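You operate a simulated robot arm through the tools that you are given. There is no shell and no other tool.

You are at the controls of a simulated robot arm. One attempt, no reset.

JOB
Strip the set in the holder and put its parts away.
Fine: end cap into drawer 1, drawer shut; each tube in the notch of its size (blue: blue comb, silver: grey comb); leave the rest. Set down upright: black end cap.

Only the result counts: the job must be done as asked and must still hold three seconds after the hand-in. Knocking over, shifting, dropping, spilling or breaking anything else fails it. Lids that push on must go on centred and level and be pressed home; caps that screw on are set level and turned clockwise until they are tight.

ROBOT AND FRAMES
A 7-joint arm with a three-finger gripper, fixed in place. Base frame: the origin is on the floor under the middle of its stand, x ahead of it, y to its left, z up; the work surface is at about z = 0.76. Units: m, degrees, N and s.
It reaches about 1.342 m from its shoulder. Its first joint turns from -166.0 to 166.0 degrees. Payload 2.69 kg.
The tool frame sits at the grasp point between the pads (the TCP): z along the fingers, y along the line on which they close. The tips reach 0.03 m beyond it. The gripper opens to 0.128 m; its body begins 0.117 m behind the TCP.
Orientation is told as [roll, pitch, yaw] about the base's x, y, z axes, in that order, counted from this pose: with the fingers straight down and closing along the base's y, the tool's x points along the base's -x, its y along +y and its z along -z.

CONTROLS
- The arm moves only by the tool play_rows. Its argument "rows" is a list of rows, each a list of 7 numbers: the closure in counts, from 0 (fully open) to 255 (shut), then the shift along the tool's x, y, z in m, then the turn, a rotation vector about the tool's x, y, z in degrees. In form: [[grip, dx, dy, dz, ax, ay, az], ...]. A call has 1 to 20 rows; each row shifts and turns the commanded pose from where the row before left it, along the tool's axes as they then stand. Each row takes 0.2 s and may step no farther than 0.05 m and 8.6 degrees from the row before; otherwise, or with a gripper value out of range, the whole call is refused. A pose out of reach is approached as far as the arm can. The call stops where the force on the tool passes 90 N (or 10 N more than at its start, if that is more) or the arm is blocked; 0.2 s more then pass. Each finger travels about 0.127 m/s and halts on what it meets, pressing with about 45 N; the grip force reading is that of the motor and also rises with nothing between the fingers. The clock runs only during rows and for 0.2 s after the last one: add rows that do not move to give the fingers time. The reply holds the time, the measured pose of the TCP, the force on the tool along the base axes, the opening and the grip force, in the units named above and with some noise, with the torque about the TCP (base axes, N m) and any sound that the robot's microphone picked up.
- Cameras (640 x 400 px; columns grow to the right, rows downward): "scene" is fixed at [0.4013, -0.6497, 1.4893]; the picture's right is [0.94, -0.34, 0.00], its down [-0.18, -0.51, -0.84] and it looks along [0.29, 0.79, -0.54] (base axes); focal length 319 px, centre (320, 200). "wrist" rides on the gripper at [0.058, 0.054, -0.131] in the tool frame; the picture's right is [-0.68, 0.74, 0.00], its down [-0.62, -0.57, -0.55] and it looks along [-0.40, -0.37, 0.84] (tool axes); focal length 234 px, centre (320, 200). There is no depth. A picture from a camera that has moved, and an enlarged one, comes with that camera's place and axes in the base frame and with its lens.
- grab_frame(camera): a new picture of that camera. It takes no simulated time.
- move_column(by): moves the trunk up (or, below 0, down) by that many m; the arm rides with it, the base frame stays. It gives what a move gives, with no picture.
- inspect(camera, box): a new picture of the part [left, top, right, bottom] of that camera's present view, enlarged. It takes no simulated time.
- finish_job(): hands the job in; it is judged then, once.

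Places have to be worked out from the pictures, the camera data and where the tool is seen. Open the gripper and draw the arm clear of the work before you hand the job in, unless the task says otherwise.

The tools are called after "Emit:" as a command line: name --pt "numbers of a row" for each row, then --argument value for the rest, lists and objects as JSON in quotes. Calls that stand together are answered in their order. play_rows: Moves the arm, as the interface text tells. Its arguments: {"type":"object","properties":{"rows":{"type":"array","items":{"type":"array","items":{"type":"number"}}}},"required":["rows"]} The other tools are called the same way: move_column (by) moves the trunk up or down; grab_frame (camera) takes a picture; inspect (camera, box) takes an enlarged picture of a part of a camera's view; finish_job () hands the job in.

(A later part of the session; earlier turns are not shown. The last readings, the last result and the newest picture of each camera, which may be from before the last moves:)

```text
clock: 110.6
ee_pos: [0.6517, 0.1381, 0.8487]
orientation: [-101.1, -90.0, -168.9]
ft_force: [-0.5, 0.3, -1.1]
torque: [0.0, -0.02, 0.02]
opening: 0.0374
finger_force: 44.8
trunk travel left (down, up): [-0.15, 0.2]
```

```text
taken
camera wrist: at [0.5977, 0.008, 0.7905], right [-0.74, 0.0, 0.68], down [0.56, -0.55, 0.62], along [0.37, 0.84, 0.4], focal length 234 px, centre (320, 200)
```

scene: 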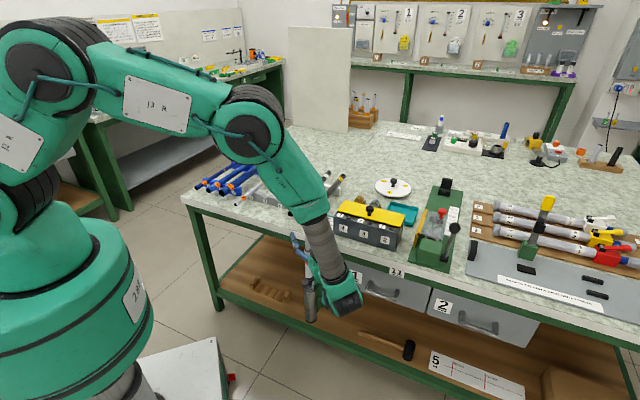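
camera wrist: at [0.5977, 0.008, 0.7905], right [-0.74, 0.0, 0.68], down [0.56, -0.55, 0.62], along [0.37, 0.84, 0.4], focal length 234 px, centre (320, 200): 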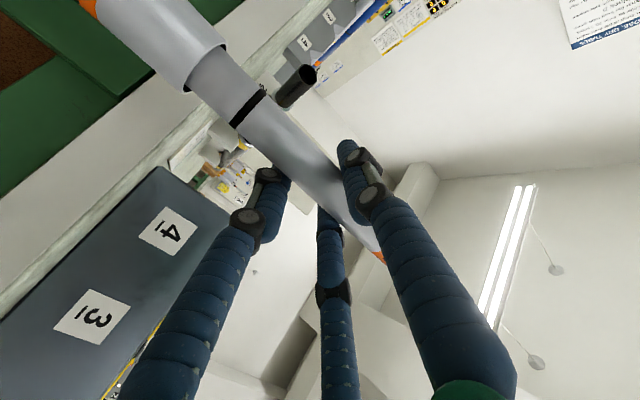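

Only tube 3 moves. I lift it fully clear.

Emit:
play_rows --pt "255 -0.015 0 0 0 0 0" --pt "255 -0.02 0 0 0 0 0" --pt "255 -0.02 0 0 0 0 0" --pt "255 -0.02 0 0 0 0 0" --pt "255 -0.02 0 0 0 0 0" --pt "255 -0.02 0 0 0 0 0" --pt "255 -0.02 0 0 0 0 0" --pt "255 -0.02 0 0 0 0 0" --pt "255 -0.02 0 0 0 0 0" --pt "255 -0.02 0 0 0 0 0" --pt "255 -0.025 0 0 0 0 0" --pt "255 -0.025 0 0 0 0 0" --pt "255 -0.025 0 0 0 0 0" --pt "255 0 0 0 0 0 0"

Emit:
grab_frame --camera "scene"

Emit:
grab_frame --camera "wrist"

```text
clock: 113.6
ee_pos: [0.652, 0.1374, 1.1205]
orientation: [15.6, -90.0, 74.3]
ft_force: [-1.2, -0.1, -0.1]
torque: [-0.02, 0.01, -0.05]
opening: 0.0368
finger_force: 45.2
trunk travel left (down, up): [-0.15, 0.2]
```

```text
taken
```

scene: 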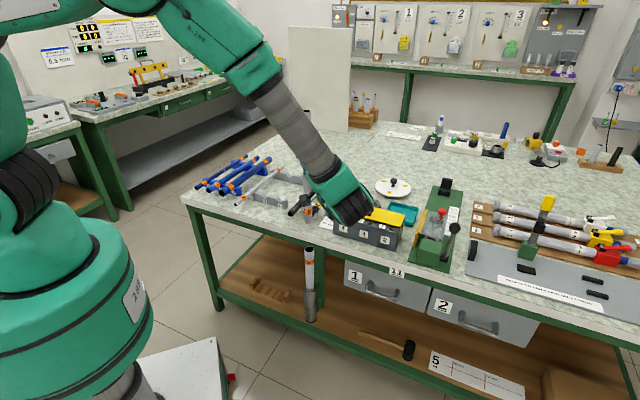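

```text
taken
camera wrist: at [0.5979, 0.0083, 1.0606], right [-0.74, 0.0, 0.68], down [0.56, -0.55, 0.62], along [0.37, 0.84, 0.4], focal length 234 px, centre (320, 200)
```

wrist: 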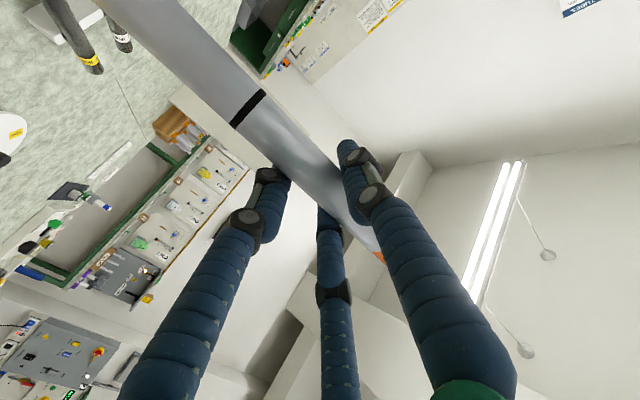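

Emit:
inspect --camera "scene" --box '[270, 180, 370, 330]'

```text
2.67 times, centred on (320, 255) of scene
camera zoom: at [0.4013, -0.6497, 1.4893], right [0.94, -0.34, 0.0], down [-0.18, -0.51, -0.84], along [0.29, 0.79, -0.54], focal length 850 px, centre (320, 53)
```

zoom: 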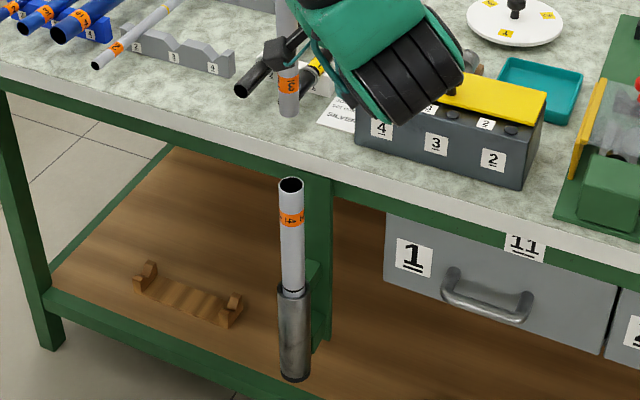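

Tube 3 is clear of tube 4. I tilt it horizontal and yaw to line up with the comb.

Emit:
play_rows --pt "255 0 0 0 0 7.5 0" --pt "255 0 0 0 0 7.5 0" --pt "255 0 0 0 0 7.5 0" --pt "255 0 0 0 0 7.5 0" --pt "255 0 0 0 0 7.5 0" --pt "255 0 0 0 0 7.5 0" --pt "255 0 0 0 0 7.5 0" --pt "255 0 0 0 0 7.5 0" --pt "255 0 0 0 0 7.5 0" --pt "255 0 0 0 0 7.5 0" --pt "255 0 0 0 0 7.5 0" --pt "255 0 0 0 0 7.5 0" --pt "255 0 0 0 0 0 7.5" --pt "255 0 0 0 0 0 7.5" --pt "255 0 0 0 0 0 7.5" --pt "255 0 0 0 0 0 7.5" --pt "255 0 0 0 0 0 7.5" --pt "255 0 0 0 0 0 7.5" --pt "255 0 0 0 0 0 0"

Emit:
grab_frame --camera "scene"

Emit:
grab_frame --camera "wrist"

```text
clock: 117.6
ee_pos: [0.6508, 0.1383, 1.1195]
orientation: [0.0, 0.0, 44.9]
ft_force: [-0.1, -0.1, -0.4]
torque: [0.04, -0.03, -0.05]
opening: 0.0369
finger_force: 45.2
trunk travel left (down, up): [-0.15, 0.2]
```

```text
taken
```

scene: 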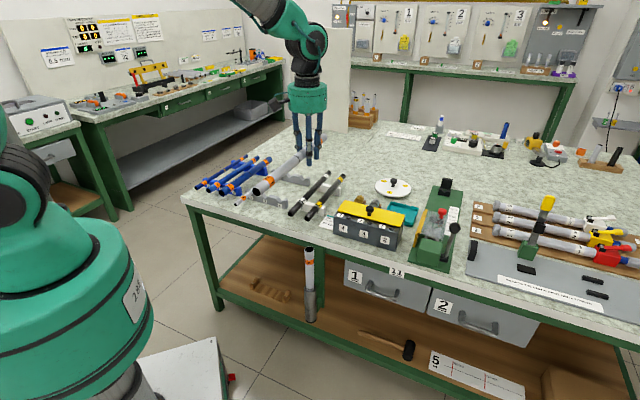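

```text
taken
camera wrist: at [0.5716, 0.1365, 1.2495], right [-0.04, 1.0, 0.0], down [0.84, 0.03, 0.55], along [0.55, 0.02, -0.84], focal length 234 px, centre (320, 200)
```

wrist: 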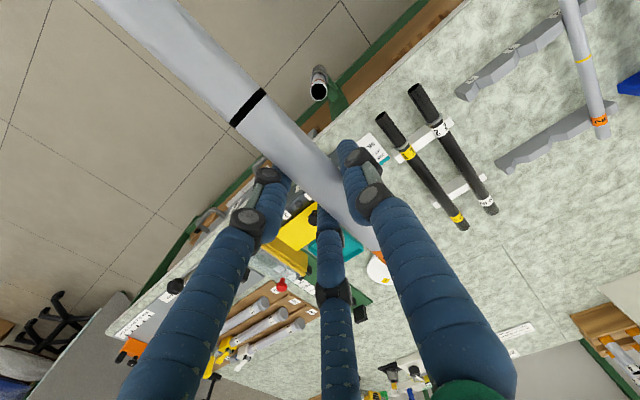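

Tube 3 is horizontal, offset about 7.5 mm toward the single finger. I carry it over notch 3.

Emit:
play_rows --pt "255 -0.02803 0.02597 0.01532 0 0 0" --pt "255 -0.02803 0.02597 0.01532 0 0 0" --pt "255 -0.02803 0.02597 0.01532 0 0 0" --pt "255 -0.02803 0.02597 0.01532 0 0 0" --pt "255 -0.02803 0.02597 0.01532 0 0 0" --pt "255 -0.02803 0.02597 0.01532 0 0 0" --pt "255 -0.02803 0.02597 0.01532 0 0 0" --pt "255 -0.02803 0.02597 0.01532 0 0 0" --pt "255 -0.02803 0.02597 0.01532 0 0 0" --pt "255 -0.02803 0.02597 0.01532 0 0 0" --pt "255 -0.02803 0.02597 0.01532 0 0 0" --pt "255 0 0 0 0 0 0"

Emit:
inspect --camera "scene" --box '[206, 120, 334, 220]'

Emit:
grab_frame --camera "wrist"

```text
clock: 120.2
ee_pos: [0.668, 0.5605, 0.9487]
orientation: [-0.1, 0.1, 44.9]
ft_force: [-1.1, 0.8, -0.8]
torque: [0.01, -0.05, -0.03]
opening: 0.037
finger_force: 44.7
trunk travel left (down, up): [-0.15, 0.2]
```

```text
4.00 times, centred on (270, 170) of scene
camera zoom: at [0.4013, -0.6497, 1.4893], right [0.94, -0.34, 0.0], down [-0.18, -0.51, -0.84], along [0.29, 0.79, -0.54], focal length 1275 px, centre (520, 320)
```

zoom: 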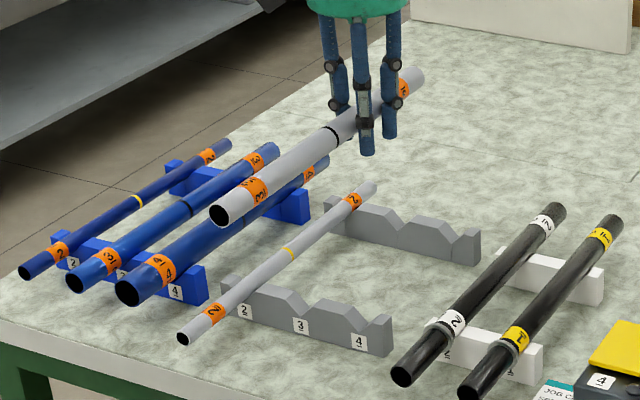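

```text
taken
camera wrist: at [0.5881, 0.5584, 1.0797], right [-0.04, 1.0, 0.0], down [0.84, 0.04, 0.55], along [0.55, 0.02, -0.84], focal length 234 px, centre (320, 200)
```

wrist: 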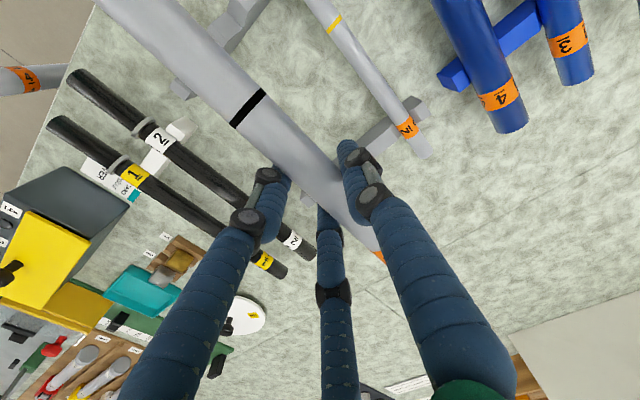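

Emit:
play_rows --pt "255 0 0 0.03 0 0 0" --pt "255 0 0 0.03 0 0 0" --pt "255 0 0 0.03 0 0 0" --pt "255 0 0 0.02 0 0 0" --pt "255 0 0 0.012 0 0 0" --pt "255 0 0 0 0 0 0"

Emit:
inspect --camera "scene" --box '[226, 160, 306, 210]'

Emit:
grab_frame --camera "wrist"

```text
clock: 121.6
ee_pos: [0.6688, 0.5593, 0.8289]
orientation: [0.0, 0.0, 44.9]
ft_force: [-0.4, 1.1, -1.0]
torque: [0.07, -0.05, -0.02]
opening: 0.0372
finger_force: 45.5
trunk travel left (down, up): [-0.15, 0.2]
```

```text
8.00 times, centred on (266, 185) of scene
camera zoom: at [0.4013, -0.6497, 1.4893], right [0.94, -0.34, 0.0], down [-0.18, -0.51, -0.84], along [0.29, 0.79, -0.54], focal length 2550 px, centre (752, 320)
```

zoom: 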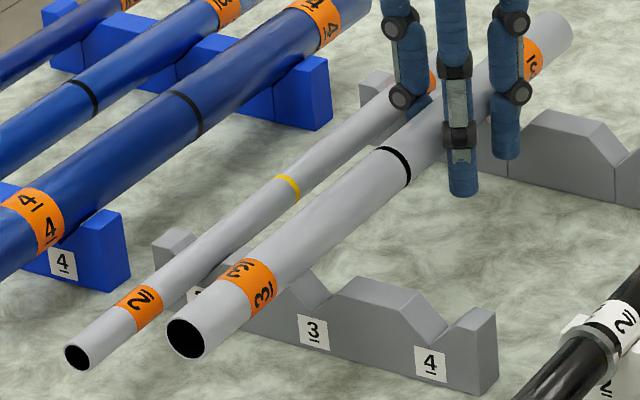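

```text
taken
camera wrist: at [0.5892, 0.557, 0.9584], right [-0.04, 1.0, 0.0], down [0.84, 0.03, 0.55], along [0.55, 0.02, -0.84], focal length 234 px, centre (320, 200)
```

wrist: 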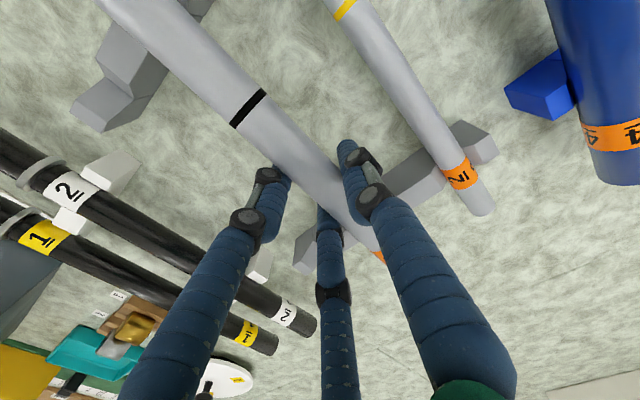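

Alignment over notch 3 looks right. I lower the remaining distance in small steps.

Emit:
play_rows --pt "255 0 0 0.008 0 0 0" --pt "255 0 0 0.006 0 0 0" --pt "255 0 0 0.004 0 0 0" --pt "255 0 0 0 0 0 0"

Emit:
inspect --camera "scene" --box '[226, 160, 306, 210]'

```text
clock: 122.6
ee_pos: [0.6675, 0.5597, 0.8106]
orientation: [0.0, -0.1, 44.9]
ft_force: [0.4, 0.6, -1.1]
torque: [0.01, -0.03, 0.0]
opening: 0.0368
finger_force: 45.1
trunk travel left (down, up): [-0.15, 0.2]
```

```text
8.00 times, centred on (266, 185) of scene
camera zoom: at [0.4013, -0.6497, 1.4893], right [0.94, -0.34, 0.0], down [-0.18, -0.51, -0.84], along [0.29, 0.79, -0.54], focal length 2550 px, centre (752, 320)
```

zoom: 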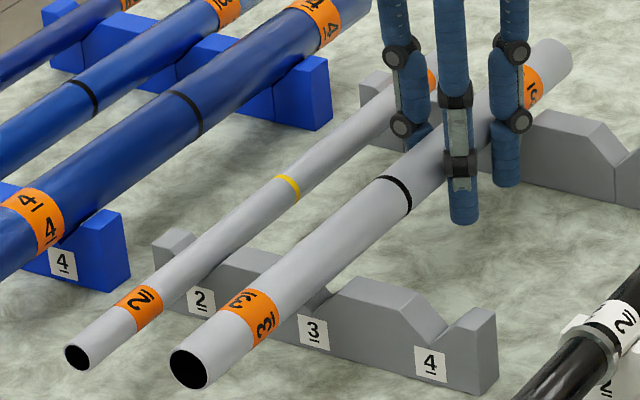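

Emit:
play_rows --pt "255 0 0 0.003 0 0 0" --pt "255 0 0 0.002 0 0 0" --pt "255 0 0 0.002 0 0 0" --pt "255 0 0 0 0 0 0"

```text
clock: 123.6
ee_pos: [0.6673, 0.5579, 0.8038]
orientation: [0.0, 0.0, 44.9]
ft_force: [-0.6, 0.4, -0.1]
torque: [0.03, -0.07, -0.02]
opening: 0.0368
finger_force: 44.8
trunk travel left (down, up): [-0.15, 0.2]
```

No contact yet at TCP z 0.804. I continue down in 1.5–2 mm steps.

Emit:
play_rows --pt "255 0 0 0.002 0 0 0" --pt "255 0 0 0.002 0 0 0" --pt "255 0 0 0 0 0 0"

Emit:
inspect --camera "scene" --box '[226, 160, 306, 210]'

```text
clock: 124.4
ee_pos: [0.6679, 0.5591, 0.8015]
orientation: [0.0, -0.1, 44.9]
ft_force: [-1.8, 4.4, 11.4]
torque: [0.39, -0.21, 0.12]
opening: 0.0369
finger_force: 44.8
trunk travel left (down, up): [-0.15, 0.2]
```

```text
8.00 times, centred on (266, 185) of scene
camera zoom: at [0.4013, -0.6497, 1.4893], right [0.94, -0.34, 0.0], down [-0.18, -0.51, -0.84], along [0.29, 0.79, -0.54], focal length 2550 px, centre (752, 320)
```

zoom: 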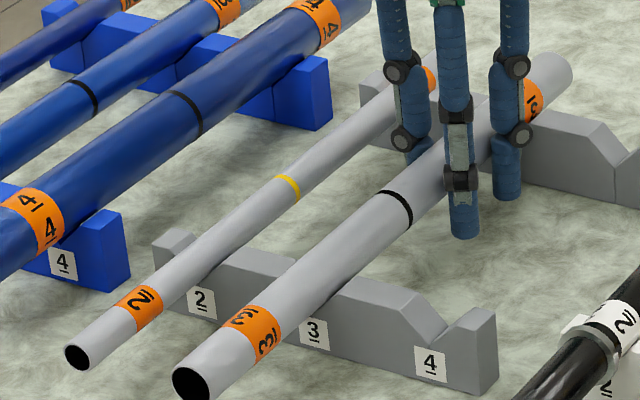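

Contact (11 N), slightly more on the rear bar. I lower 1 mm more and release.

Emit:
play_rows --pt "255 0 0 0.001 0 0 0" --pt "255 0 0 0 0 0 0" --pt "235 0 0 0 0 0 0" --pt "210 0 0 0 0 0 0" --pt "185 0 0 0 0 0 0" --pt "160 0 0 0 0 0 0" --pt "140 0 0 0 0 0 0" --pt "140 0 0 0 0 0 0"

Emit:
inspect --camera "scene" --box '[226, 160, 306, 210]'

Emit:
grab_frame --camera "wrist"

```text
clock: 126.2
ee_pos: [0.6671, 0.5594, 0.7984]
orientation: [0.0, 0.1, 44.9]
ft_force: [-0.9, -0.7, 0.4]
torque: [0.04, -0.01, -0.02]
opening: 0.0578
finger_force: 0.1
trunk travel left (down, up): [-0.15, 0.2]
```

```text
8.00 times, centred on (266, 185) of scene
camera zoom: at [0.4013, -0.6497, 1.4893], right [0.94, -0.34, 0.0], down [-0.18, -0.51, -0.84], along [0.29, 0.79, -0.54], focal length 2550 px, centre (752, 320)
```

zoom: 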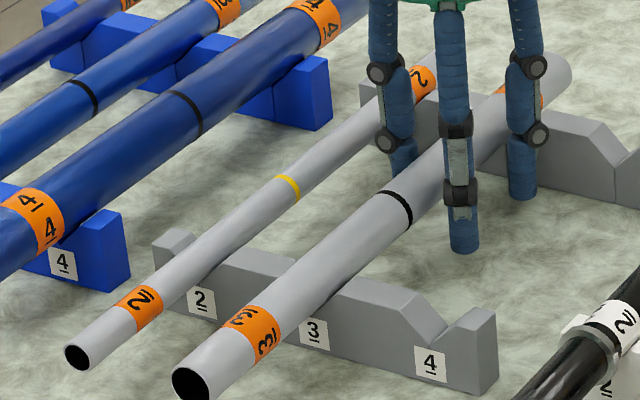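

```text
taken
camera wrist: at [0.5879, 0.5563, 0.9294], right [-0.04, 1.0, 0.0], down [0.84, 0.04, 0.55], along [0.55, 0.02, -0.84], focal length 234 px, centre (320, 200)
```

wrist: 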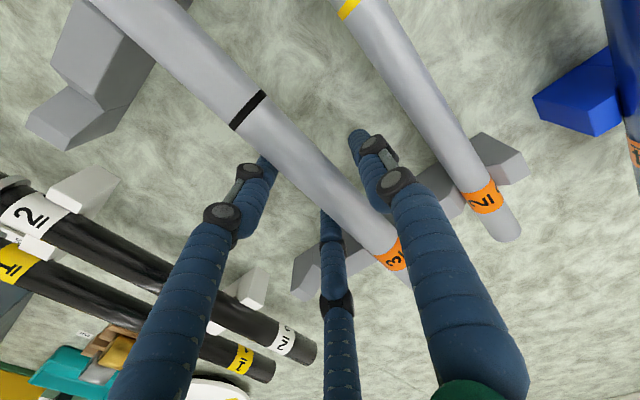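

Tube 3 rests in notch 3. I rise straight up.

Emit:
play_rows --pt "140 0 0 -0.01 0 0 0" --pt "140 0 0 -0.02 0 0 0" --pt "140 0 0 -0.03 0 0 0" --pt "140 0 0 -0.05 0 0 0" --pt "140 0 0 -0.05 0 0 0" --pt "140 0 0 -0.05 0 0 0" --pt "140 0 0 -0.05 0 0 0" --pt "140 0 0 -0.05 0 0 0" --pt "140 0 0 0 0 0 0"

Emit:
inspect --camera "scene" --box '[206, 140, 318, 210]'

```text
clock: 128.2
ee_pos: [0.6672, 0.5576, 1.1097]
orientation: [-0.1, 0.0, 44.9]
ft_force: [-0.3, -0.1, 0.0]
torque: [0.02, -0.04, -0.02]
opening: 0.058
finger_force: 0.1
trunk travel left (down, up): [-0.15, 0.2]
```

```text
5.71 times, centred on (262, 175) of scene
camera zoom: at [0.4013, -0.6497, 1.4893], right [0.94, -0.34, 0.0], down [-0.18, -0.51, -0.84], along [0.29, 0.79, -0.54], focal length 1822 px, centre (651, 343)
```

zoom: 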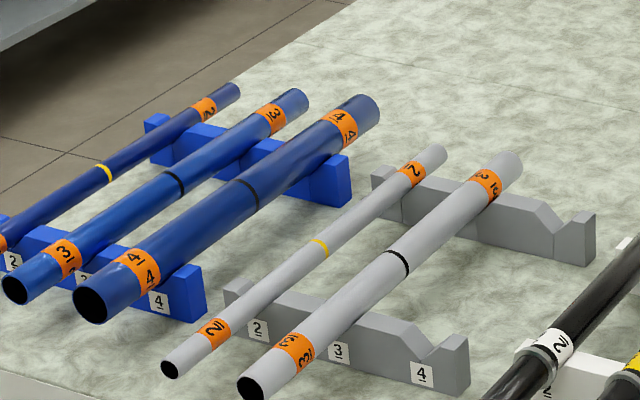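

Tube 3 is in place. Before tube 4, I look closely at the holder bracket and table edge around it.

Emit:
inspect --camera "scene" --box '[270, 240, 350, 290]'

Emit:
inspect --camera "scene" --box '[270, 280, 350, 330]'

Emit:
grab_frame --camera "wrist"

```text
8.00 times, centred on (310, 265) of scene
camera zoom: at [0.4013, -0.6497, 1.4893], right [0.94, -0.34, 0.0], down [-0.18, -0.51, -0.84], along [0.29, 0.79, -0.54], focal length 2550 px, centre (400, -320)
```

zoom: 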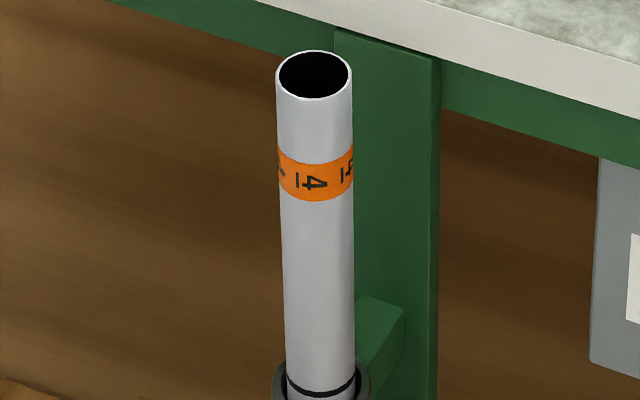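

```text
8.00 times, centred on (310, 305) of scene
camera zoom: at [0.4013, -0.6497, 1.4893], right [0.94, -0.34, 0.0], down [-0.18, -0.51, -0.84], along [0.29, 0.79, -0.54], focal length 2550 px, centre (400, -640)
```

zoom: 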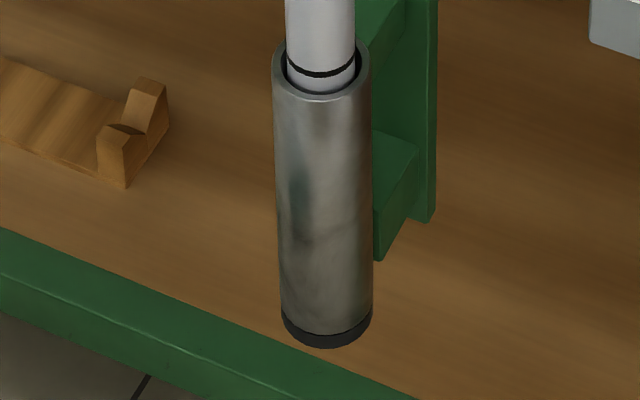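

```text
taken
camera wrist: at [0.5883, 0.556, 1.2399], right [-0.04, 1.0, 0.0], down [0.84, 0.03, 0.55], along [0.55, 0.02, -0.84], focal length 234 px, centre (320, 200)
```

wrist: 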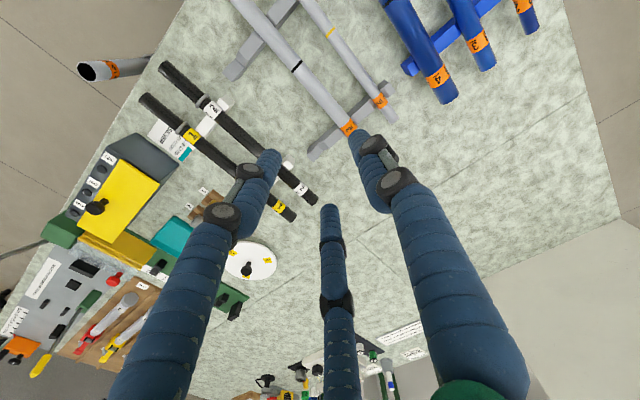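

The plate behind the holder is about 4.5 cm behind tube 4, so I'll grip from the −y side with the tips short. I return to the re-orient point and turn the gripper to heading +y.

Emit:
play_rows --pt "100 0.03199 -0.03052 -0.00143 0 0 0" --pt "100 0.03199 -0.03052 -0.00143 0 0 0" --pt "100 0.03199 -0.03052 -0.00143 0 0 0" --pt "100 0.03199 -0.03052 -0.00143 0 0 0" --pt "100 0.03199 -0.03052 -0.00143 0 0 0" --pt "100 0.03199 -0.03052 -0.00143 0 0 0" --pt "100 0.03199 -0.03052 -0.00143 0 0 0" --pt "100 0.03199 -0.03052 -0.00143 0 0 0" --pt "100 0.03199 -0.03052 -0.00143 0 0 0" --pt "100 0.03199 -0.03052 -0.00143 0 0 0" --pt "100 0.03199 -0.03052 -0.00143 0 0 0" --pt "100 0.03199 -0.03052 -0.00143 0 0 0" --pt "100 0.03199 -0.03052 -0.00143 0 0 0" --pt "100 0.03199 -0.03052 -0.00143 0 0 0" --pt "100 0 0 0 0 0 0"

Emit:
play_rows --pt "60 0 0 0 0 0 -7.5" --pt "60 0 0 0 0 0 -7.5" --pt "60 0 0 0 0 0 -7.5" --pt "60 0 0 0 0 0 -7.5" --pt "60 0 0 0 0 0 -7.5" --pt "60 0 0 0 0 0 -7.6" --pt "60 0 0 0 0 -7.5 0" --pt "60 0 0 0 0 -7.5 0" --pt "60 0 0 0 0 -7.5 0" --pt "60 0 0 0 0 -7.5 0" --pt "60 0 0 0 0 -7.5 0" --pt "60 0 0 0 0 -7.5 0" --pt "60 0 0 0 0 -7.5 0" --pt "60 0 0 0 0 -7.5 0" --pt "60 0 0 0 0 -7.5 0" --pt "60 0 0 0 0 -7.5 0" --pt "60 0 0 0 0 -7.5 0" --pt "60 0 0 0 0 -7.5 0" --pt "60 0 0 0 0 0 0"

Emit:
grab_frame --camera "wrist"

```text
clock: 131.4
ee_pos: [0.6519, -0.0611, 1.1265]
orientation: [0.0, 0.0, 44.9]
ft_force: [-0.9, -0.3, 1.0]
torque: [0.08, 0.0, -0.02]
opening: 0.078
finger_force: 0.0
trunk travel left (down, up): [-0.15, 0.2]
```

```text
clock: 135.4
ee_pos: [0.6523, -0.0619, 1.1285]
orientation: [167.2, -90.0, -77.3]
ft_force: [-0.7, 0.2, -1.1]
torque: [0.04, 0.03, 0.0]
opening: 0.098
finger_force: 0.2
trunk travel left (down, up): [-0.15, 0.2]
```

```text
taken
camera wrist: at [0.599, -0.19, 1.0697], right [-0.74, 0.0, 0.68], down [0.57, -0.55, 0.61], along [0.37, 0.84, 0.41], focal length 234 px, centre (320, 200)
```

wrist: 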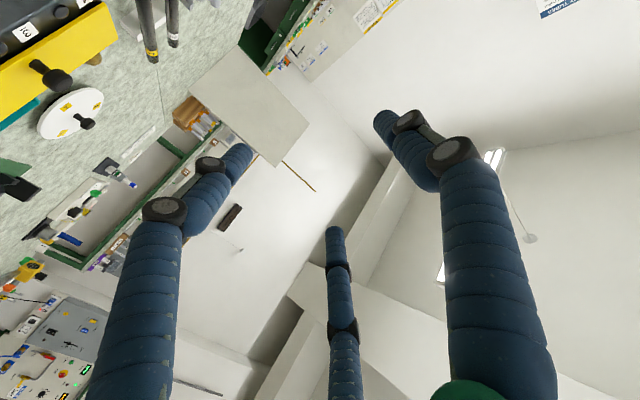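

Emit:
play_rows --pt "60 0.041 0 0 0 0 0" --pt "60 0.041 0 0 0 0 0" --pt "60 0.041 0 0 0 0 0" --pt "60 0.041 0 0 0 0 0" --pt "60 0.041 0 0 0 0 0" --pt "60 0.041 0 0 0 0 0" --pt "60 0.041 0 0 0 0 0" --pt "60 0.041 0 0 0 0 0" --pt "60 0.041 0 0 0 0 0" --pt "60 0.041 0 0 0 0 0" --pt "60 0.041 0 0 0 0 0" --pt "60 0 0 0 0 0 0"

Emit:
grab_frame --camera "wrist"

Emit:
grab_frame --camera "scene"

```text
clock: 138.0
ee_pos: [0.6509, -0.0613, 0.6775]
orientation: [101.9, -90.0, -11.8]
ft_force: [0.5, 1.0, 0.7]
torque: [0.02, 0.0, 0.0]
opening: 0.0979
finger_force: 0.0
trunk travel left (down, up): [-0.15, 0.2]
```

```text
taken
camera wrist: at [0.598, -0.1913, 0.6181], right [-0.74, 0.0, 0.68], down [0.57, -0.55, 0.62], along [0.37, 0.84, 0.4], focal length 234 px, centre (320, 200)
```

wrist: 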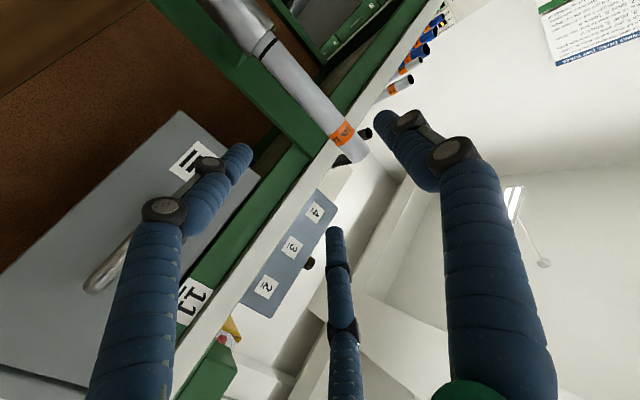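

```text
taken
```

scene: 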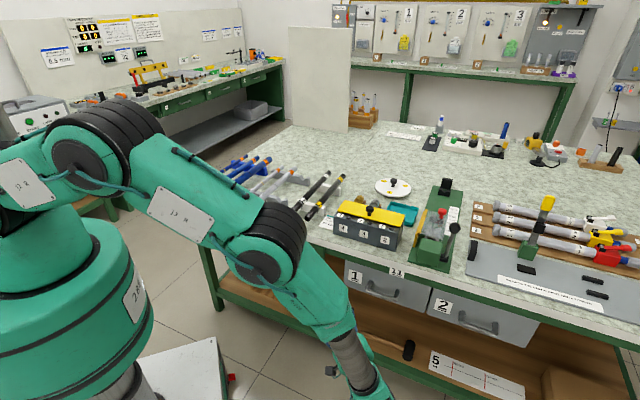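

Emit:
inspect --camera "wrist" --box '[200, 0, 400, 180]'

```text
2.22 times, centred on (300, 90) of wrist
camera zoom: at [0.598, -0.1913, 0.6181], right [-0.74, 0.0, 0.68], down [0.57, -0.55, 0.62], along [0.37, 0.84, 0.4], focal length 520 px, centre (364, 444)
```

zoom: 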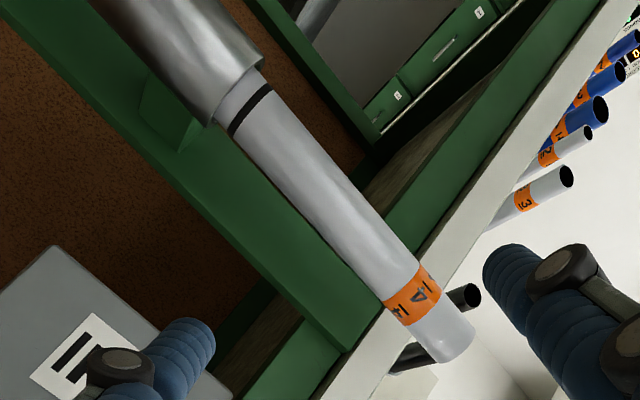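

Tube 4: top z 0.759, band 0.58, holder rim 0.569. I yaw 15° toward the bench to keep the tips away from the plate, drop to z 0.637, align, and advance in steps.

Emit:
play_rows --pt "85 0 0 0 7.5 0 0" --pt "85 0 0 0 7.5 0 0" --pt "85 0.02 0.0255 0 0 0 0" --pt "85 0.019 0.0254 0 0 0 0" --pt "85 0 0 0.04 0 0 0" --pt "85 0 0 0.04 0 0 0" --pt "85 0 0 0.03 0 0 0" --pt "85 0 0 0 0 0 0"

Emit:
grab_frame --camera "wrist"

Emit:
grab_frame --camera "scene"

```text
clock: 139.8
ee_pos: [0.6321, 0.0589, 0.636]
orientation: [16.4, -90.0, 58.6]
ft_force: [-0.8, -0.1, -0.3]
torque: [0.02, 0.01, -0.02]
opening: 0.0852
finger_force: 0.0
trunk travel left (down, up): [-0.15, 0.2]
```

```text
taken
camera wrist: at [0.5464, -0.053, 0.5783], right [-0.71, 0.19, 0.68], down [0.4, -0.68, 0.62], along [0.57, 0.71, 0.4], focal length 234 px, centre (320, 200)
```

wrist: 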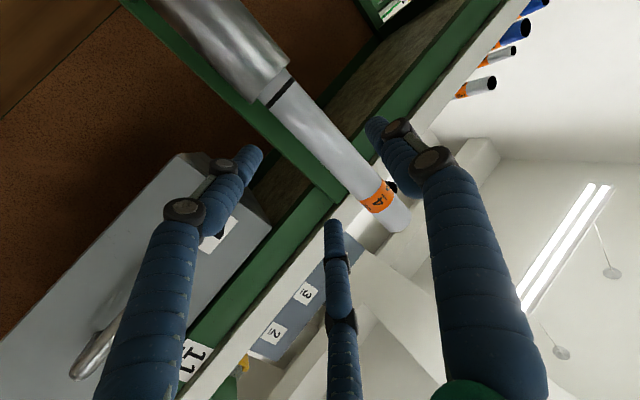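

```text
taken
```

scene: 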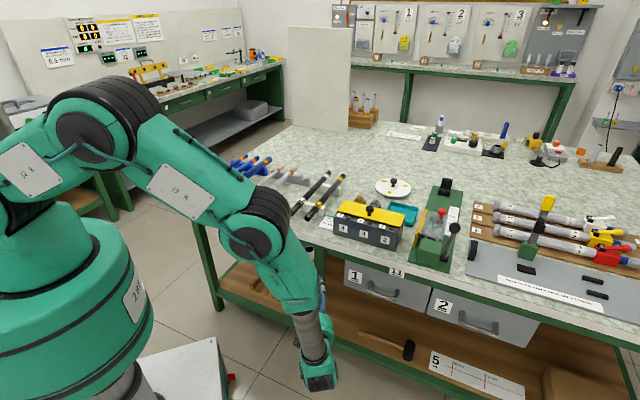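

Emit:
inspect --camera "wrist" --box '[230, 40, 430, 240]'

```text
2.00 times, centred on (330, 140) of wrist
camera zoom: at [0.5464, -0.053, 0.5783], right [-0.71, 0.19, 0.68], down [0.4, -0.68, 0.62], along [0.57, 0.71, 0.4], focal length 468 px, centre (300, 320)
```

zoom: 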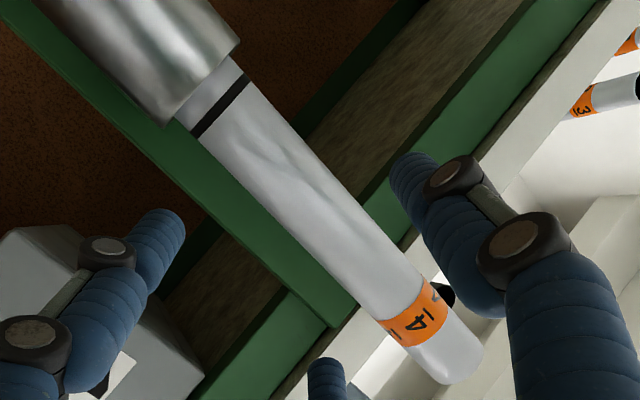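

The tube's centreline is exactly where predicted. I advance the remaining 66 mm.

Emit:
play_rows --pt "85 0 0 0.025 0 0 0" --pt "85 0 0 0.02 0 0 0" --pt "85 0 0 0.011 0 0 0" --pt "85 0 0 0.01 0 0 0" --pt "85 0 0 0 0 0 0"

Emit:
grab_frame --camera "wrist"

Emit:
inspect --camera "scene" --box '[270, 230, 370, 330]'

```text
clock: 141.0
ee_pos: [0.6479, 0.1224, 0.6388]
orientation: [-16.0, -90.0, 91.0]
ft_force: [0.2, 0.6, 0.0]
torque: [-0.01, 0.0, 0.02]
opening: 0.0853
finger_force: 0.1
trunk travel left (down, up): [-0.15, 0.2]
```

```text
taken
camera wrist: at [0.5625, 0.0112, 0.5792], right [-0.71, 0.19, 0.68], down [0.4, -0.68, 0.62], along [0.57, 0.71, 0.4], focal length 234 px, centre (320, 200)
```

wrist: 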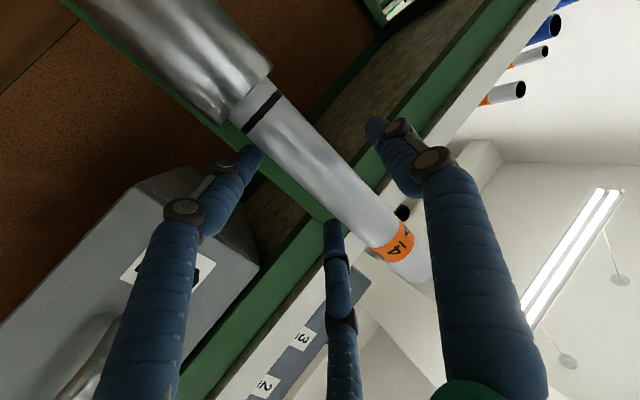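

```text
4.00 times, centred on (320, 280) of scene
camera zoom: at [0.4013, -0.6497, 1.4893], right [0.94, -0.34, 0.0], down [-0.18, -0.51, -0.84], along [0.29, 0.79, -0.54], focal length 1275 px, centre (320, -120)
```

zoom: 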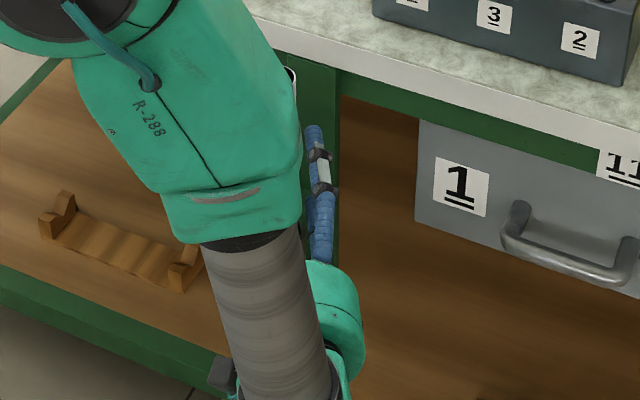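

Tube 4 is between the fingers, clear of holder and plate. I close the grip.

Emit:
play_rows --pt "120 0 0 0 0 0 0" --pt "150 0 0 0 0 0 0" --pt "180 0 0 0 0 0 0" --pt "210 0 0 0 0 0 0" --pt "255 0 0 0 0 0 0" --pt "255 0 0 0 0 0 0" --pt "255 0 0 0 0 0 0"

Emit:
grab_frame --camera "wrist"

```text
clock: 142.6
ee_pos: [0.6475, 0.1238, 0.6378]
orientation: [51.1, -90.0, 23.9]
ft_force: [-0.1, -0.6, 0.2]
torque: [0.0, 0.01, -0.01]
opening: 0.0478
finger_force: 45.2
trunk travel left (down, up): [-0.15, 0.2]
```

```text
taken
camera wrist: at [0.5624, 0.0111, 0.5792], right [-0.71, 0.19, 0.68], down [0.4, -0.68, 0.62], along [0.57, 0.71, 0.4], focal length 234 px, centre (320, 200)
```

wrist: 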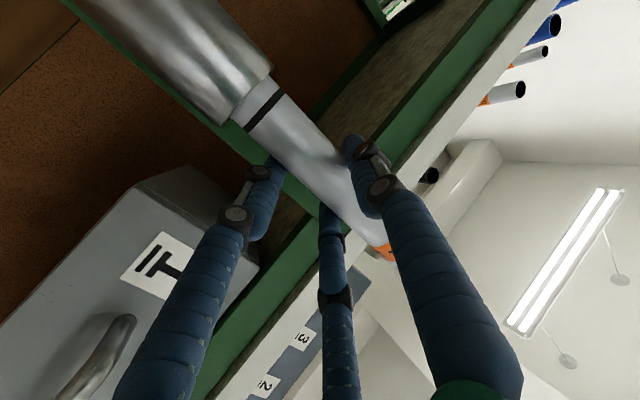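

Gripped at 48 mm opening with no side load. I lift slowly and check that the tube slides out of the holder.

Emit:
play_rows --pt "255 -0.005 0 0 0 0 0" --pt "255 -0.01 0 0 0 0 0" --pt "255 -0.01 0 0 0 0 0" --pt "255 0 0 0 0 0 0"

Emit:
grab_frame --camera "wrist"

```text
clock: 143.6
ee_pos: [0.6479, 0.1222, 0.6635]
orientation: [39.9, -90.0, 35.3]
ft_force: [-0.2, -0.3, -0.7]
torque: [-0.01, 0.01, -0.02]
opening: 0.0474
finger_force: 45.1
trunk travel left (down, up): [-0.15, 0.2]
```

```text
taken
camera wrist: at [0.5624, 0.0111, 0.6044], right [-0.71, 0.19, 0.68], down [0.4, -0.68, 0.62], along [0.57, 0.71, 0.4], focal length 234 px, centre (320, 200)
```

wrist: 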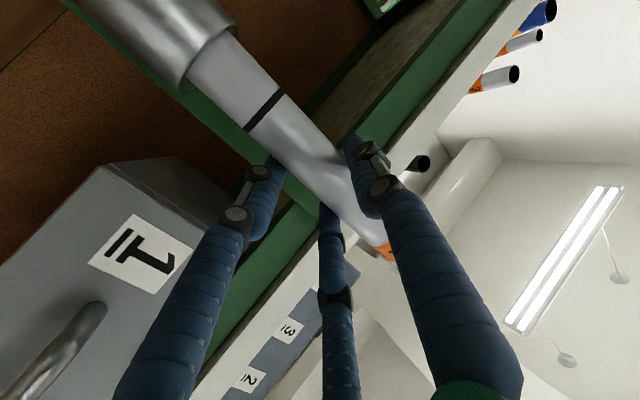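

Sliding out freely. I lift it all the way clear.

Emit:
play_rows --pt "255 -0.015 0 0 0 0 0" --pt "255 -0.02 0 0 0 0 0" --pt "255 -0.02 0 0 0 0 0" --pt "255 -0.02 0 0 0 0 0" --pt "255 -0.02 0 0 0 0 0" --pt "255 -0.02 0 0 0 0 0" --pt "255 -0.02 0 0 0 0 0" --pt "255 -0.02 0 0 0 0 0" --pt "255 -0.02 0 0 0 0 0" --pt "255 -0.02 0 0 0 0 0" --pt "255 -0.025 0 0 0 0 0" --pt "255 -0.025 0 0 0 0 0" --pt "255 0 0 0 0 0 0"

Emit:
grab_frame --camera "scene"

Emit:
grab_frame --camera "wrist"

```text
clock: 146.4
ee_pos: [0.6478, 0.124, 0.9068]
orientation: [75.3, -90.0, -0.2]
ft_force: [0.1, -0.2, -1.1]
torque: [-0.02, -0.03, -0.04]
opening: 0.0475
finger_force: 44.9
trunk travel left (down, up): [-0.15, 0.2]
```

```text
taken
```

scene: 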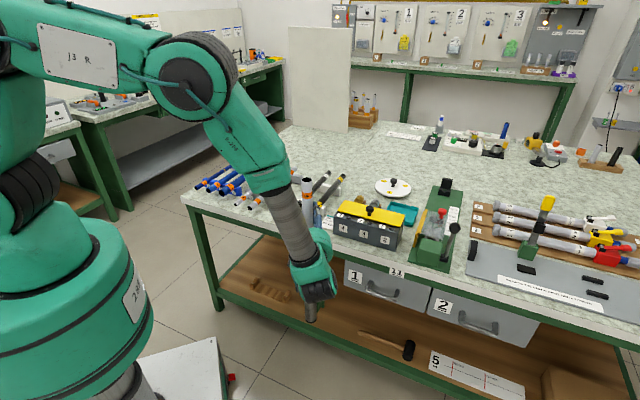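

```text
taken
camera wrist: at [0.5621, 0.0121, 0.8497], right [-0.71, 0.19, 0.68], down [0.41, -0.68, 0.62], along [0.57, 0.71, 0.4], focal length 234 px, centre (320, 200)
```

wrist: 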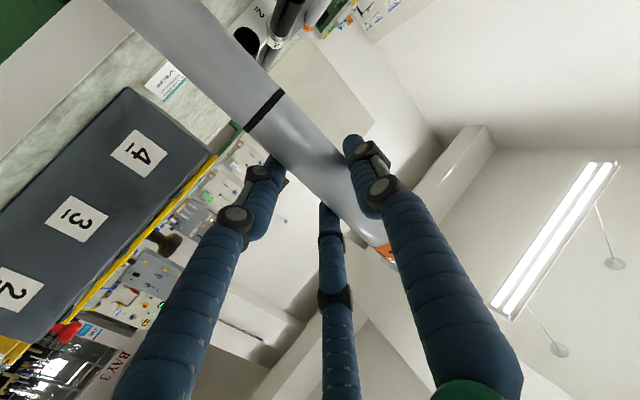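

Tube 4 is out of the holder. I raise it further and then tilt it horizontal.

Emit:
play_rows --pt "255 -0.03 0 0 0 0 0" --pt "255 -0.03 0 0 0 0 0" --pt "255 -0.03 0 0 0 0 0" --pt "255 -0.03 0 0 0 0 0" --pt "255 -0.03 0 0 0 0 0" --pt "255 -0.03 0 0 0 0 0" --pt "255 -0.03 0 0 0 0 0" --pt "255 0 0 0 0 0 0"

Emit:
play_rows --pt "255 0 0 0 0 7.5 0" --pt "255 0 0 0 0 7.5 0" --pt "255 0 0 0 0 7.5 0" --pt "255 0 0 0 0 7.5 0" --pt "255 0 0 0 0 7.5 0" --pt "255 0 0 0 0 7.5 0" --pt "255 0 0 0 0 7.5 0" --pt "255 0 0 0 0 7.5 0" --pt "255 0 0 0 0 7.5 0" --pt "255 0 0 0 0 7.5 0" --pt "255 0 0 0 0 7.5 0" --pt "255 0 0 0 0 7.5 0" --pt "255 0 0 0 0 0 7.5" --pt "255 0 0 0 0 0 7.5" --pt "255 0 0 0 0 0 7.5" --pt "255 0 0 0 0 0 7.5" --pt "255 0 0 0 0 0 0"

Emit:
grab_frame --camera "wrist"

Emit:
grab_frame --camera "scene"

```text
clock: 148.2
ee_pos: [0.6463, 0.1237, 1.1192]
orientation: [-84.4, -90.1, 159.6]
ft_force: [-0.5, -0.8, -0.2]
torque: [-0.03, -0.02, -0.05]
opening: 0.0475
finger_force: 44.9
trunk travel left (down, up): [-0.15, 0.2]
```

```text
clock: 151.8
ee_pos: [0.6473, 0.1239, 1.1178]
orientation: [0.0, 0.0, 44.9]
ft_force: [-0.6, 0.1, -1.2]
torque: [0.06, -0.09, 0.01]
opening: 0.0474
finger_force: 45.0
trunk travel left (down, up): [-0.15, 0.2]
```

```text
taken
camera wrist: at [0.5689, 0.1211, 1.2493], right [-0.04, 1.0, 0.0], down [0.84, 0.04, 0.55], along [0.55, 0.02, -0.84], focal length 234 px, centre (320, 200)
```

wrist: 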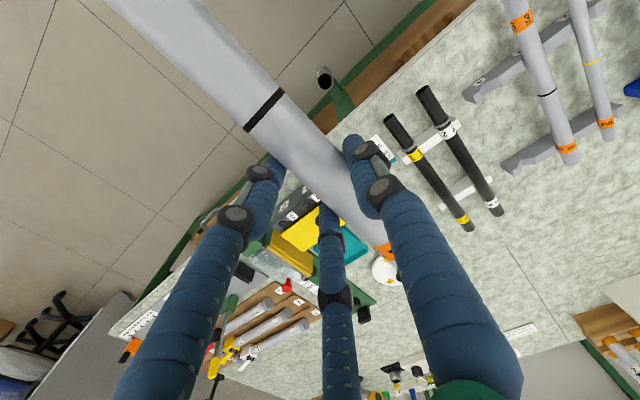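

```text
taken
```

scene: 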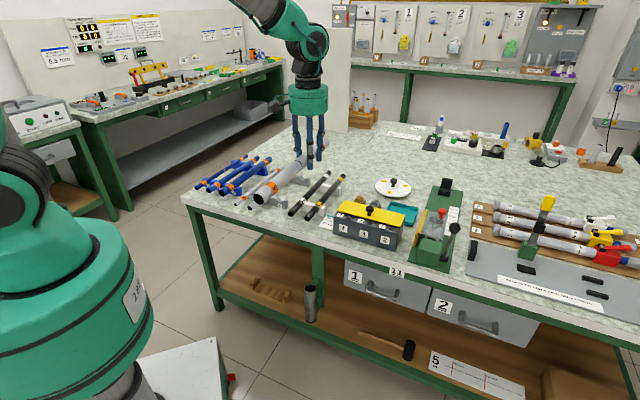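

Tube 4 lies at tool offsets Y ≈ 9.5 mm, Z ≈ 12 mm as predicted. I carry it over notch 4.

Emit:
play_rows --pt "255 -0.03111 0.02229 0.0158 0 0 0" --pt "255 -0.03111 0.02229 0.0158 0 0 0" --pt "255 -0.03111 0.02229 0.0158 0 0 0" --pt "255 -0.03111 0.02229 0.0158 0 0 0" --pt "255 -0.03111 0.02229 0.0158 0 0 0" --pt "255 -0.03111 0.02229 0.0158 0 0 0" --pt "255 -0.03111 0.02229 0.0158 0 0 0" --pt "255 -0.03111 0.02229 0.0158 0 0 0" --pt "255 -0.03111 0.02229 0.0158 0 0 0" --pt "255 -0.03111 0.02229 0.0158 0 0 0" --pt "255 0 0 0 0 0 0"

Emit:
grab_frame --camera "wrist"

Emit:
inspect --camera "scene" --box '[216, 120, 344, 220]'

```text
clock: 154.2
ee_pos: [0.7116, 0.5007, 0.9597]
orientation: [0.0, 0.1, 44.9]
ft_force: [-0.3, -0.6, -1.4]
torque: [0.01, -0.05, -0.03]
opening: 0.0475
finger_force: 44.9
trunk travel left (down, up): [-0.15, 0.2]
```

```text
taken
camera wrist: at [0.6323, 0.4992, 1.0904], right [-0.04, 1.0, 0.0], down [0.84, 0.04, 0.55], along [0.55, 0.02, -0.84], focal length 234 px, centre (320, 200)
```

wrist: 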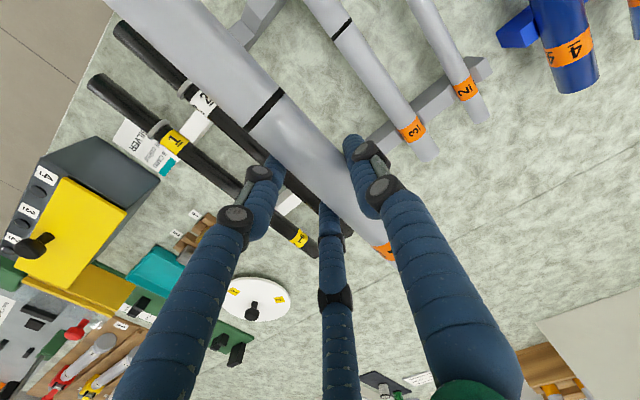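

```text
4.00 times, centred on (280, 170) of scene
camera zoom: at [0.4013, -0.6497, 1.4893], right [0.94, -0.34, 0.0], down [-0.18, -0.51, -0.84], along [0.29, 0.79, -0.54], focal length 1275 px, centre (480, 320)
```

zoom: 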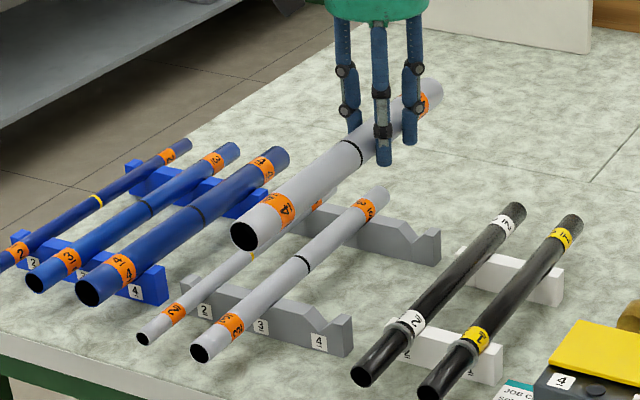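

Emit:
play_rows --pt "255 0 0 0.03 0 0 0" --pt "255 0 0 0.03 0 0 0" --pt "255 0 0 0.03 0 0 0" --pt "255 0 0 0.02 0 0 0" --pt "255 0 0 0.01 0 0 0" --pt "255 0 0 0 0 0 0"

Emit:
inspect --camera "scene" --box '[226, 160, 322, 220]'

Emit:
grab_frame --camera "wrist"

```text
clock: 155.6
ee_pos: [0.7103, 0.5002, 0.8389]
orientation: [0.0, 0.0, 45.0]
ft_force: [1.3, -0.2, -0.1]
torque: [0.04, -0.07, 0.0]
opening: 0.0475
finger_force: 44.5
trunk travel left (down, up): [-0.15, 0.2]
```

```text
6.67 times, centred on (274, 190) of scene
camera zoom: at [0.4013, -0.6497, 1.4893], right [0.94, -0.34, 0.0], down [-0.18, -0.51, -0.84], along [0.29, 0.79, -0.54], focal length 2125 px, centre (627, 267)
```

zoom: 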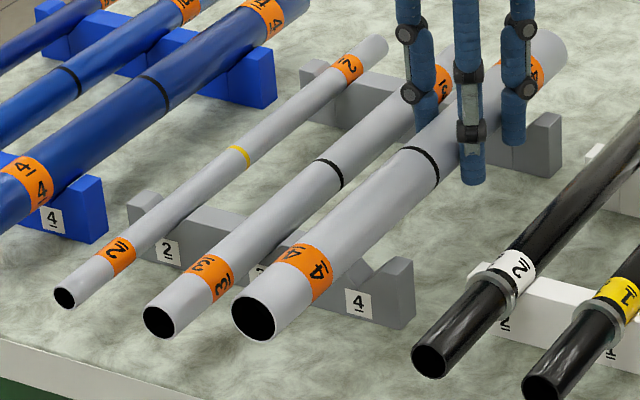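

```text
taken
camera wrist: at [0.6311, 0.4986, 0.9701], right [-0.04, 1.0, 0.0], down [0.84, 0.04, 0.55], along [0.55, 0.02, -0.84], focal length 234 px, centre (320, 200)
```

wrist: 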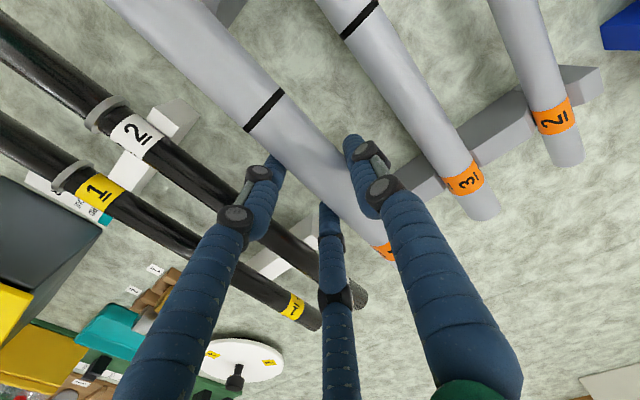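

Well lined up beside tube 3. I lower the last 2 cm in small steps.

Emit:
play_rows --pt "255 0 0 0.007 0 0 0" --pt "255 0 0 0.006 0 0 0" --pt "255 0 0 0.004 0 0 0" --pt "255 0 0 0 0 0 0"

Emit:
inspect --camera "scene" --box '[226, 160, 322, 220]'

```text
clock: 156.6
ee_pos: [0.7109, 0.4996, 0.8224]
orientation: [0.0, 0.0, 44.9]
ft_force: [-0.1, 0.5, -0.1]
torque: [0.01, -0.04, 0.0]
opening: 0.0473
finger_force: 45.4
trunk travel left (down, up): [-0.15, 0.2]
```

```text
6.67 times, centred on (274, 190) of scene
camera zoom: at [0.4013, -0.6497, 1.4893], right [0.94, -0.34, 0.0], down [-0.18, -0.51, -0.84], along [0.29, 0.79, -0.54], focal length 2125 px, centre (627, 267)
```

zoom: 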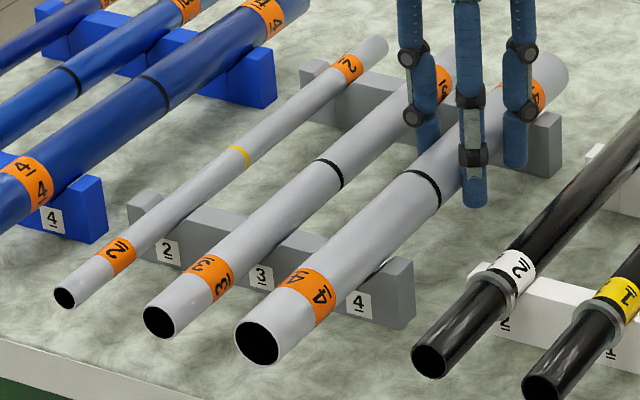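

No contact yet; I continue in 2 mm steps watching the force.

Emit:
play_rows --pt "255 0 0 0.002 0 0 0" --pt "255 0 0 0.002 0 0 0" --pt "255 0 0 0.001 0 0 0" --pt "255 0 0 0 0 0 0"

```text
clock: 157.6
ee_pos: [0.7112, 0.5011, 0.8202]
orientation: [0.0, -0.3, 45.0]
ft_force: [-1.6, -2.3, 16.8]
torque: [0.88, -0.77, -0.01]
opening: 0.0471
finger_force: 44.5
trunk travel left (down, up): [-0.15, 0.2]
```

Contact on the rear bar first (17 N). I lower 2 mm more so the front seats too.

Emit:
play_rows --pt "255 0 0 0.002 0 0 0" --pt "255 0 0 0 0 0 0"

Emit:
inspect --camera "scene" --box '[242, 170, 322, 220]'

```text
clock: 158.2
ee_pos: [0.7108, 0.5006, 0.8191]
orientation: [0.0, -0.3, 45.0]
ft_force: [-0.7, -6.7, 37.2]
torque: [0.09, 0.21, -0.03]
opening: 0.0474
finger_force: 44.9
trunk travel left (down, up): [-0.15, 0.2]
```

```text
8.00 times, centred on (282, 195) of scene
camera zoom: at [0.4013, -0.6497, 1.4893], right [0.94, -0.34, 0.0], down [-0.18, -0.51, -0.84], along [0.29, 0.79, -0.54], focal length 2550 px, centre (624, 240)
```

zoom: 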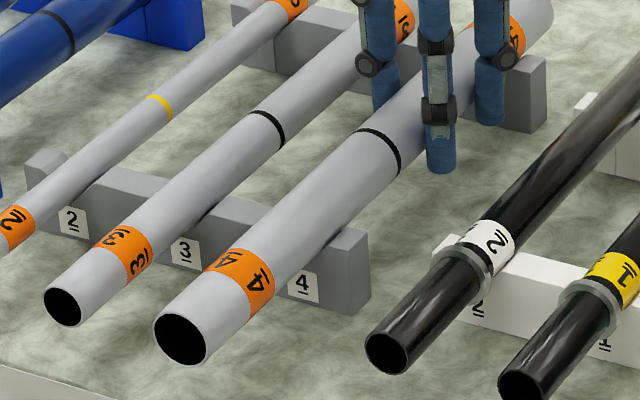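

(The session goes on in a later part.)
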